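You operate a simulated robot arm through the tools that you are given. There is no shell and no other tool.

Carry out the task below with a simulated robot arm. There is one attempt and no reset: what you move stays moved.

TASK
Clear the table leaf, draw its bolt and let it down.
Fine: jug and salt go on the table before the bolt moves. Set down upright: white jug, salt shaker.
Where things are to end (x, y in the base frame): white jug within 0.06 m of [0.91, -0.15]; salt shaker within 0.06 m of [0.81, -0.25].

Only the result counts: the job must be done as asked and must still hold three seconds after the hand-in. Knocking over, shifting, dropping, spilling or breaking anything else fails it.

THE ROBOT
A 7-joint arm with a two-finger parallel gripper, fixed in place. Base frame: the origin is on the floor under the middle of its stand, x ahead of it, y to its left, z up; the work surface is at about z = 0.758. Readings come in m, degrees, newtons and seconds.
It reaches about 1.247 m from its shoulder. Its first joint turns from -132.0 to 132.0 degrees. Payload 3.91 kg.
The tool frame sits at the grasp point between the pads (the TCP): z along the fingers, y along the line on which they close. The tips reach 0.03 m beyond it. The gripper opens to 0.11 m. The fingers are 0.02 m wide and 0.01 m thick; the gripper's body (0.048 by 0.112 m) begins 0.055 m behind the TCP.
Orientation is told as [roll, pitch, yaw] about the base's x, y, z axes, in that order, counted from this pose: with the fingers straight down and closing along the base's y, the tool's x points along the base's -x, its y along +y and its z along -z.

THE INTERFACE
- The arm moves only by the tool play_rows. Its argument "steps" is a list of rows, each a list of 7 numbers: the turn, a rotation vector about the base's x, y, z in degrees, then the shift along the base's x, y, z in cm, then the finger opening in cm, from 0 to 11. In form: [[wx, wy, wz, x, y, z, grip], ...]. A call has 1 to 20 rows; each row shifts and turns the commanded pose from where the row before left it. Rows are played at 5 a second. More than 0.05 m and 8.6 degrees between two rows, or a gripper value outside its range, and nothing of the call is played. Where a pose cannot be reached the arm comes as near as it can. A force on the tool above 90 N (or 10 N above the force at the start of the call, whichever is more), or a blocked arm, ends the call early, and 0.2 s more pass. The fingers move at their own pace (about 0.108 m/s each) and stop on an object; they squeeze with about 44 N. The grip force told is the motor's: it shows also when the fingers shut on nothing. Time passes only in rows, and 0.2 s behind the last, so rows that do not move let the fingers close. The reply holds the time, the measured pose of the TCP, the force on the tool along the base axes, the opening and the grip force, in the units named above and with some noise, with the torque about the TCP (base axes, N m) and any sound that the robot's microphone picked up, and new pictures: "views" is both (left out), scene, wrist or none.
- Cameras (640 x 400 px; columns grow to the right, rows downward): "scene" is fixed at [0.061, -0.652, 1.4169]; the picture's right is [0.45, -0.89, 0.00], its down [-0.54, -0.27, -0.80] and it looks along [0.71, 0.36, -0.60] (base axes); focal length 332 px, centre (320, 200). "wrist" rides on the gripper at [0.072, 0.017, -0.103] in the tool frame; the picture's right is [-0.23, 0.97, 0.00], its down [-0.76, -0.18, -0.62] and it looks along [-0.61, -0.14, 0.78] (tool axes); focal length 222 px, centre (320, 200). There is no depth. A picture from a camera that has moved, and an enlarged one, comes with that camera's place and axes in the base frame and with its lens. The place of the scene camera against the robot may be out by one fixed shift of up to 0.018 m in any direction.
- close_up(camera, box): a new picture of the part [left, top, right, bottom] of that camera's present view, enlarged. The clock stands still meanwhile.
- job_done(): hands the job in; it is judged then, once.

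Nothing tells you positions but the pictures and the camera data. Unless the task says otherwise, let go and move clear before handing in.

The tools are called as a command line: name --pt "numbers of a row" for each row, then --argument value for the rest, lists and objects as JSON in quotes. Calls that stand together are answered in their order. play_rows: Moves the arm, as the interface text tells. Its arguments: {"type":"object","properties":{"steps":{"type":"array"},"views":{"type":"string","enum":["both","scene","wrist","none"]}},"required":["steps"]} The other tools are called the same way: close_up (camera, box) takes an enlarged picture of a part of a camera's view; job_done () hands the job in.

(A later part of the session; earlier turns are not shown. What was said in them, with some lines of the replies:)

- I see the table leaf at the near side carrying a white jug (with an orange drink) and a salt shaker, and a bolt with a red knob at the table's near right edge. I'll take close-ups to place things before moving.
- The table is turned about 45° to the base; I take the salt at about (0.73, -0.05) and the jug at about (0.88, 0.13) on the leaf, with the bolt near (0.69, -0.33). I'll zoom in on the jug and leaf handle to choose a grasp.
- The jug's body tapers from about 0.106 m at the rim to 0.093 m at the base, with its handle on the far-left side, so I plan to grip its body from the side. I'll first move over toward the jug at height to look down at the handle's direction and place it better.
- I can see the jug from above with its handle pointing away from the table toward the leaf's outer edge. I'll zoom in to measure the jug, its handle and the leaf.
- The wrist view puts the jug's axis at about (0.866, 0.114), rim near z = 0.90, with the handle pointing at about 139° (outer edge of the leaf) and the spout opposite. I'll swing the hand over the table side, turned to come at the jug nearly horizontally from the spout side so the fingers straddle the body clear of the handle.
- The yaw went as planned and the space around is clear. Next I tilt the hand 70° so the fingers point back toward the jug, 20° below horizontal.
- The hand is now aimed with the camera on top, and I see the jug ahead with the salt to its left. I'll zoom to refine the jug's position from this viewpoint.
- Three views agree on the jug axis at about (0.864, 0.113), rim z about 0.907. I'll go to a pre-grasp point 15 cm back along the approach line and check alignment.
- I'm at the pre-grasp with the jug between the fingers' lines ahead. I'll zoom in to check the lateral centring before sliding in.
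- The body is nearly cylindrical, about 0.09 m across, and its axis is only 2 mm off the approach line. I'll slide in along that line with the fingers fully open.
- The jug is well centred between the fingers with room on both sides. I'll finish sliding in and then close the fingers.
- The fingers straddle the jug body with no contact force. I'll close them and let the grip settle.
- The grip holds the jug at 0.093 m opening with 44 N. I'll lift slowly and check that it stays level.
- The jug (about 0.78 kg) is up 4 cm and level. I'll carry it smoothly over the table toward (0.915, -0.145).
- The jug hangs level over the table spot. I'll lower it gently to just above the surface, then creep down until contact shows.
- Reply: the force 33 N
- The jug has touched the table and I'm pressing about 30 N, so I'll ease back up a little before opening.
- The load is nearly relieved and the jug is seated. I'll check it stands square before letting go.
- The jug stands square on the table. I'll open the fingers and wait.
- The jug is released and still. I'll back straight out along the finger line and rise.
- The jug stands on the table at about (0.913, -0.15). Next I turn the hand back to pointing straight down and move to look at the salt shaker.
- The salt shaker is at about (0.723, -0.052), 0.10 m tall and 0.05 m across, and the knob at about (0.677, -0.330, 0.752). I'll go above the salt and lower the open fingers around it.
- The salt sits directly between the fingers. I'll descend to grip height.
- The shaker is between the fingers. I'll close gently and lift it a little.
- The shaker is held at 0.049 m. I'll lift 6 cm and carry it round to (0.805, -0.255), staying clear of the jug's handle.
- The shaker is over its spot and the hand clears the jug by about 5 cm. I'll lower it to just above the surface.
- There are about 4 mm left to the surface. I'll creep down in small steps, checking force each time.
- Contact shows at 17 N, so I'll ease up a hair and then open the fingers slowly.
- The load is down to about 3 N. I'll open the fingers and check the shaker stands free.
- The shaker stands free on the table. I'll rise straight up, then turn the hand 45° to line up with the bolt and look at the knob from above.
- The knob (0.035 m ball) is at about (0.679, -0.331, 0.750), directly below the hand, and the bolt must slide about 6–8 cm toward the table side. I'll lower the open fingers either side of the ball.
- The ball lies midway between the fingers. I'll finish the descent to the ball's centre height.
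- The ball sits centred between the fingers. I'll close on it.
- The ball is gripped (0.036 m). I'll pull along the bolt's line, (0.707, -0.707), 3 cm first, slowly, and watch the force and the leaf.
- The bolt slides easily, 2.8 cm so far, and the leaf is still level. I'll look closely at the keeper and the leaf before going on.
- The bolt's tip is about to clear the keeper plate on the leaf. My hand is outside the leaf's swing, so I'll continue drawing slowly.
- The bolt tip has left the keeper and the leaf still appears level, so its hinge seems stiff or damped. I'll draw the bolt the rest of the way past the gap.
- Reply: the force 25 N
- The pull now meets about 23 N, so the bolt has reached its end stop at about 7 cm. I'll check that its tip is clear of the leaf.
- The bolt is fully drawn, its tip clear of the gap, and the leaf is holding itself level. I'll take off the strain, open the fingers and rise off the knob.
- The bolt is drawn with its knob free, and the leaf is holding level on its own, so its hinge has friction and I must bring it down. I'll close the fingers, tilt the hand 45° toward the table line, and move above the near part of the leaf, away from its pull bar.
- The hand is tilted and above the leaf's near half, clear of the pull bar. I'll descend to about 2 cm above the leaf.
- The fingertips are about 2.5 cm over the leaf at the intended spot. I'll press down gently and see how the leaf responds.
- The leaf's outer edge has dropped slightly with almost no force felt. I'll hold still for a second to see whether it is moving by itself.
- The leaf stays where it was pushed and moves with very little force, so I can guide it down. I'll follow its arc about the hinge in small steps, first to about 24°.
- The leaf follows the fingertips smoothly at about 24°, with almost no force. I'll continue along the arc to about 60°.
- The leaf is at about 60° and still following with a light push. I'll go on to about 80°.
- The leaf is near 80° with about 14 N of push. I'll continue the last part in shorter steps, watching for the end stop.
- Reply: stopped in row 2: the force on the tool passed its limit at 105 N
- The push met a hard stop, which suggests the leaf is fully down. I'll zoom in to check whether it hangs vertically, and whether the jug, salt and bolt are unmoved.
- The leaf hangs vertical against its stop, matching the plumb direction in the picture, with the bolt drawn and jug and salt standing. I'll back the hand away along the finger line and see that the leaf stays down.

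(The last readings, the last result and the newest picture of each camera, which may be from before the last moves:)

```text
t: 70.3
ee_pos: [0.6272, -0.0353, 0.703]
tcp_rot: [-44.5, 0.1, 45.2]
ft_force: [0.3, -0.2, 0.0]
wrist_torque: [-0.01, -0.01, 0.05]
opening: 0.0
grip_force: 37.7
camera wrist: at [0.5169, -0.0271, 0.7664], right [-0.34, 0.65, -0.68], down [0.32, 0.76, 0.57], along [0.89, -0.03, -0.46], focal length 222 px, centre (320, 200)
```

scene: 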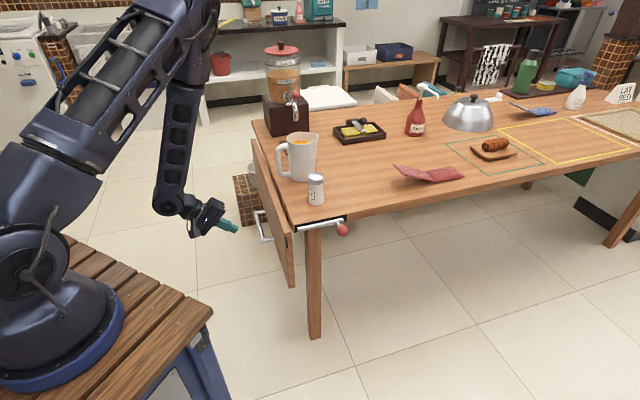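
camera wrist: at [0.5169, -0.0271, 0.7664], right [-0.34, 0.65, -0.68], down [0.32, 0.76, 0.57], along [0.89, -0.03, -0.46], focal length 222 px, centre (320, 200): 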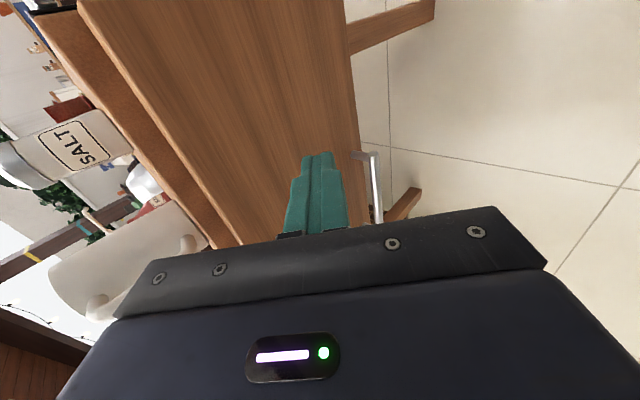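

The leaf stays down after the hand has left. I'll rise well clear and wait a couple of seconds to confirm everything holds.

play_rows --pt "0 0 0 -1.0 1.0 4 0" --pt "0 0 0 -1.0 1.0 4 0" --pt "0 0 0 -1.0 1.0 4 0" --pt "0 0 0 -1.0 1.0 4 0" --pt "0 0 0 -1.0 1.0 4 0" --pt "0 0 0 0 0 4 0" --pt "0 0 0 0 0 4 0" --pt "0 0 0 0 0 0 0" --pt "0 0 0 0 0 0 0" --pt "0 0 0 0 0 0 0" --pt "0 0 0 0 0 0 0" --pt "0 0 0 0 0 0 0" --pt "0 0 0 0 0 0 0" --pt "0 0 0 0 0 0 0" --pt "0 0 0 0 0 0 0" --pt "0 0 0 0 0 0 0" --views "both"

close_up --camera "scene" --box '[240, 120, 370, 295]'

close_up --camera "scene" --box '[250, 190, 330, 295]'

```text
t: 73.7
ee_pos: [0.5777, 0.0139, 0.9814]
tcp_rot: [-44.5, 0.1, 45.2]
ft_force: [-0.6, 0.6, 0.4]
wrist_torque: [0.01, 0.03, 0.02]
opening: 0.0002
grip_force: 37.5
camera wrist: at [0.467, 0.0226, 1.0457], right [-0.34, 0.65, -0.68], down [0.32, 0.76, 0.57], along [0.89, -0.03, -0.46], focal length 222 px, centre (320, 200)
```

scene: 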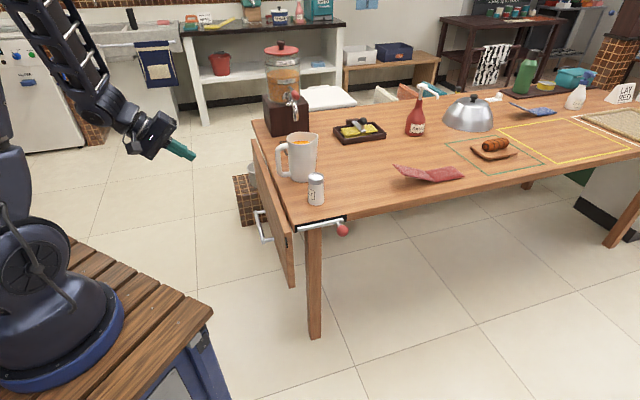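
wrist: 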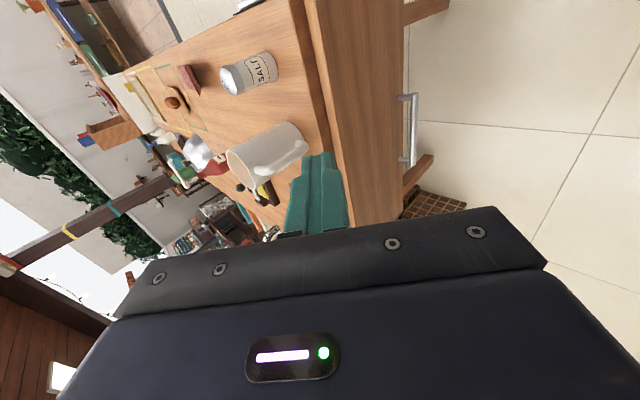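

```text
2.29 times, centred on (305, 208) of scene
camera zoom: at [0.061, -0.652, 1.4169], right [0.45, -0.89, 0.0], down [-0.54, -0.27, -0.8], along [0.71, 0.36, -0.6], focal length 760 px, centre (354, 183)
```

zoom: 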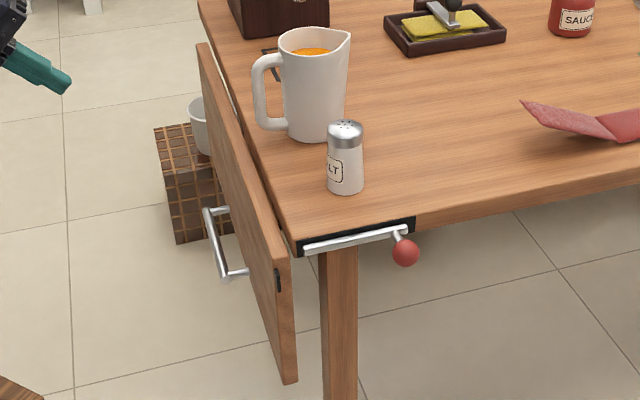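

```text
3.81 times, centred on (290, 242) of scene
camera zoom: at [0.061, -0.652, 1.4169], right [0.45, -0.89, 0.0], down [-0.54, -0.27, -0.8], along [0.71, 0.36, -0.6], focal length 1266 px, centre (434, 38)
```

zoom: 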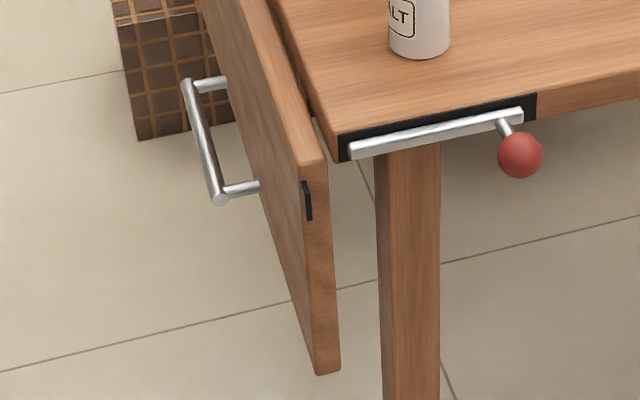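

The leaf hangs still and vertical, and the bolt is fully drawn. The jug is upright at about (0.913, -0.15) and the salt at about (0.806, -0.254), and the hand is well clear, so I'm handing the job in.

job_done

```text
The job is handed in.
```

The table leaf is cleared and hanging straight down, the bolt is fully drawn, and I've handed the job in. I haven't seen a verdict.

| Item | Target | Final position | Off target |
|---|---|---|---|
| White jug | (0.91, -0.15) | about (0.913, -0.15) | about 0.003 m |
| Salt shaker | (0.81, -0.25) | about (0.806, -0.254) | about 0.006 m |

- **Order:** the jug and then the salt went onto the table before I touched the bolt. Both are standing upright, and I saw no sign of a spill.
- **Bolt:** it slid about 7 cm to its end stop, and its tip is clear of the leaf.
- **Leaf:** its hinge held it level once the bolt was out, so I pushed it down with closed fingertips until it hung vertical. At the bottom stop the push briefly reached 105 N, which ended that move early. Nothing shifted in the pictures.
- **Check before handing in:** with the hand well clear, I waited about two seconds. The leaf, jug, salt and bolt all stayed where they were.
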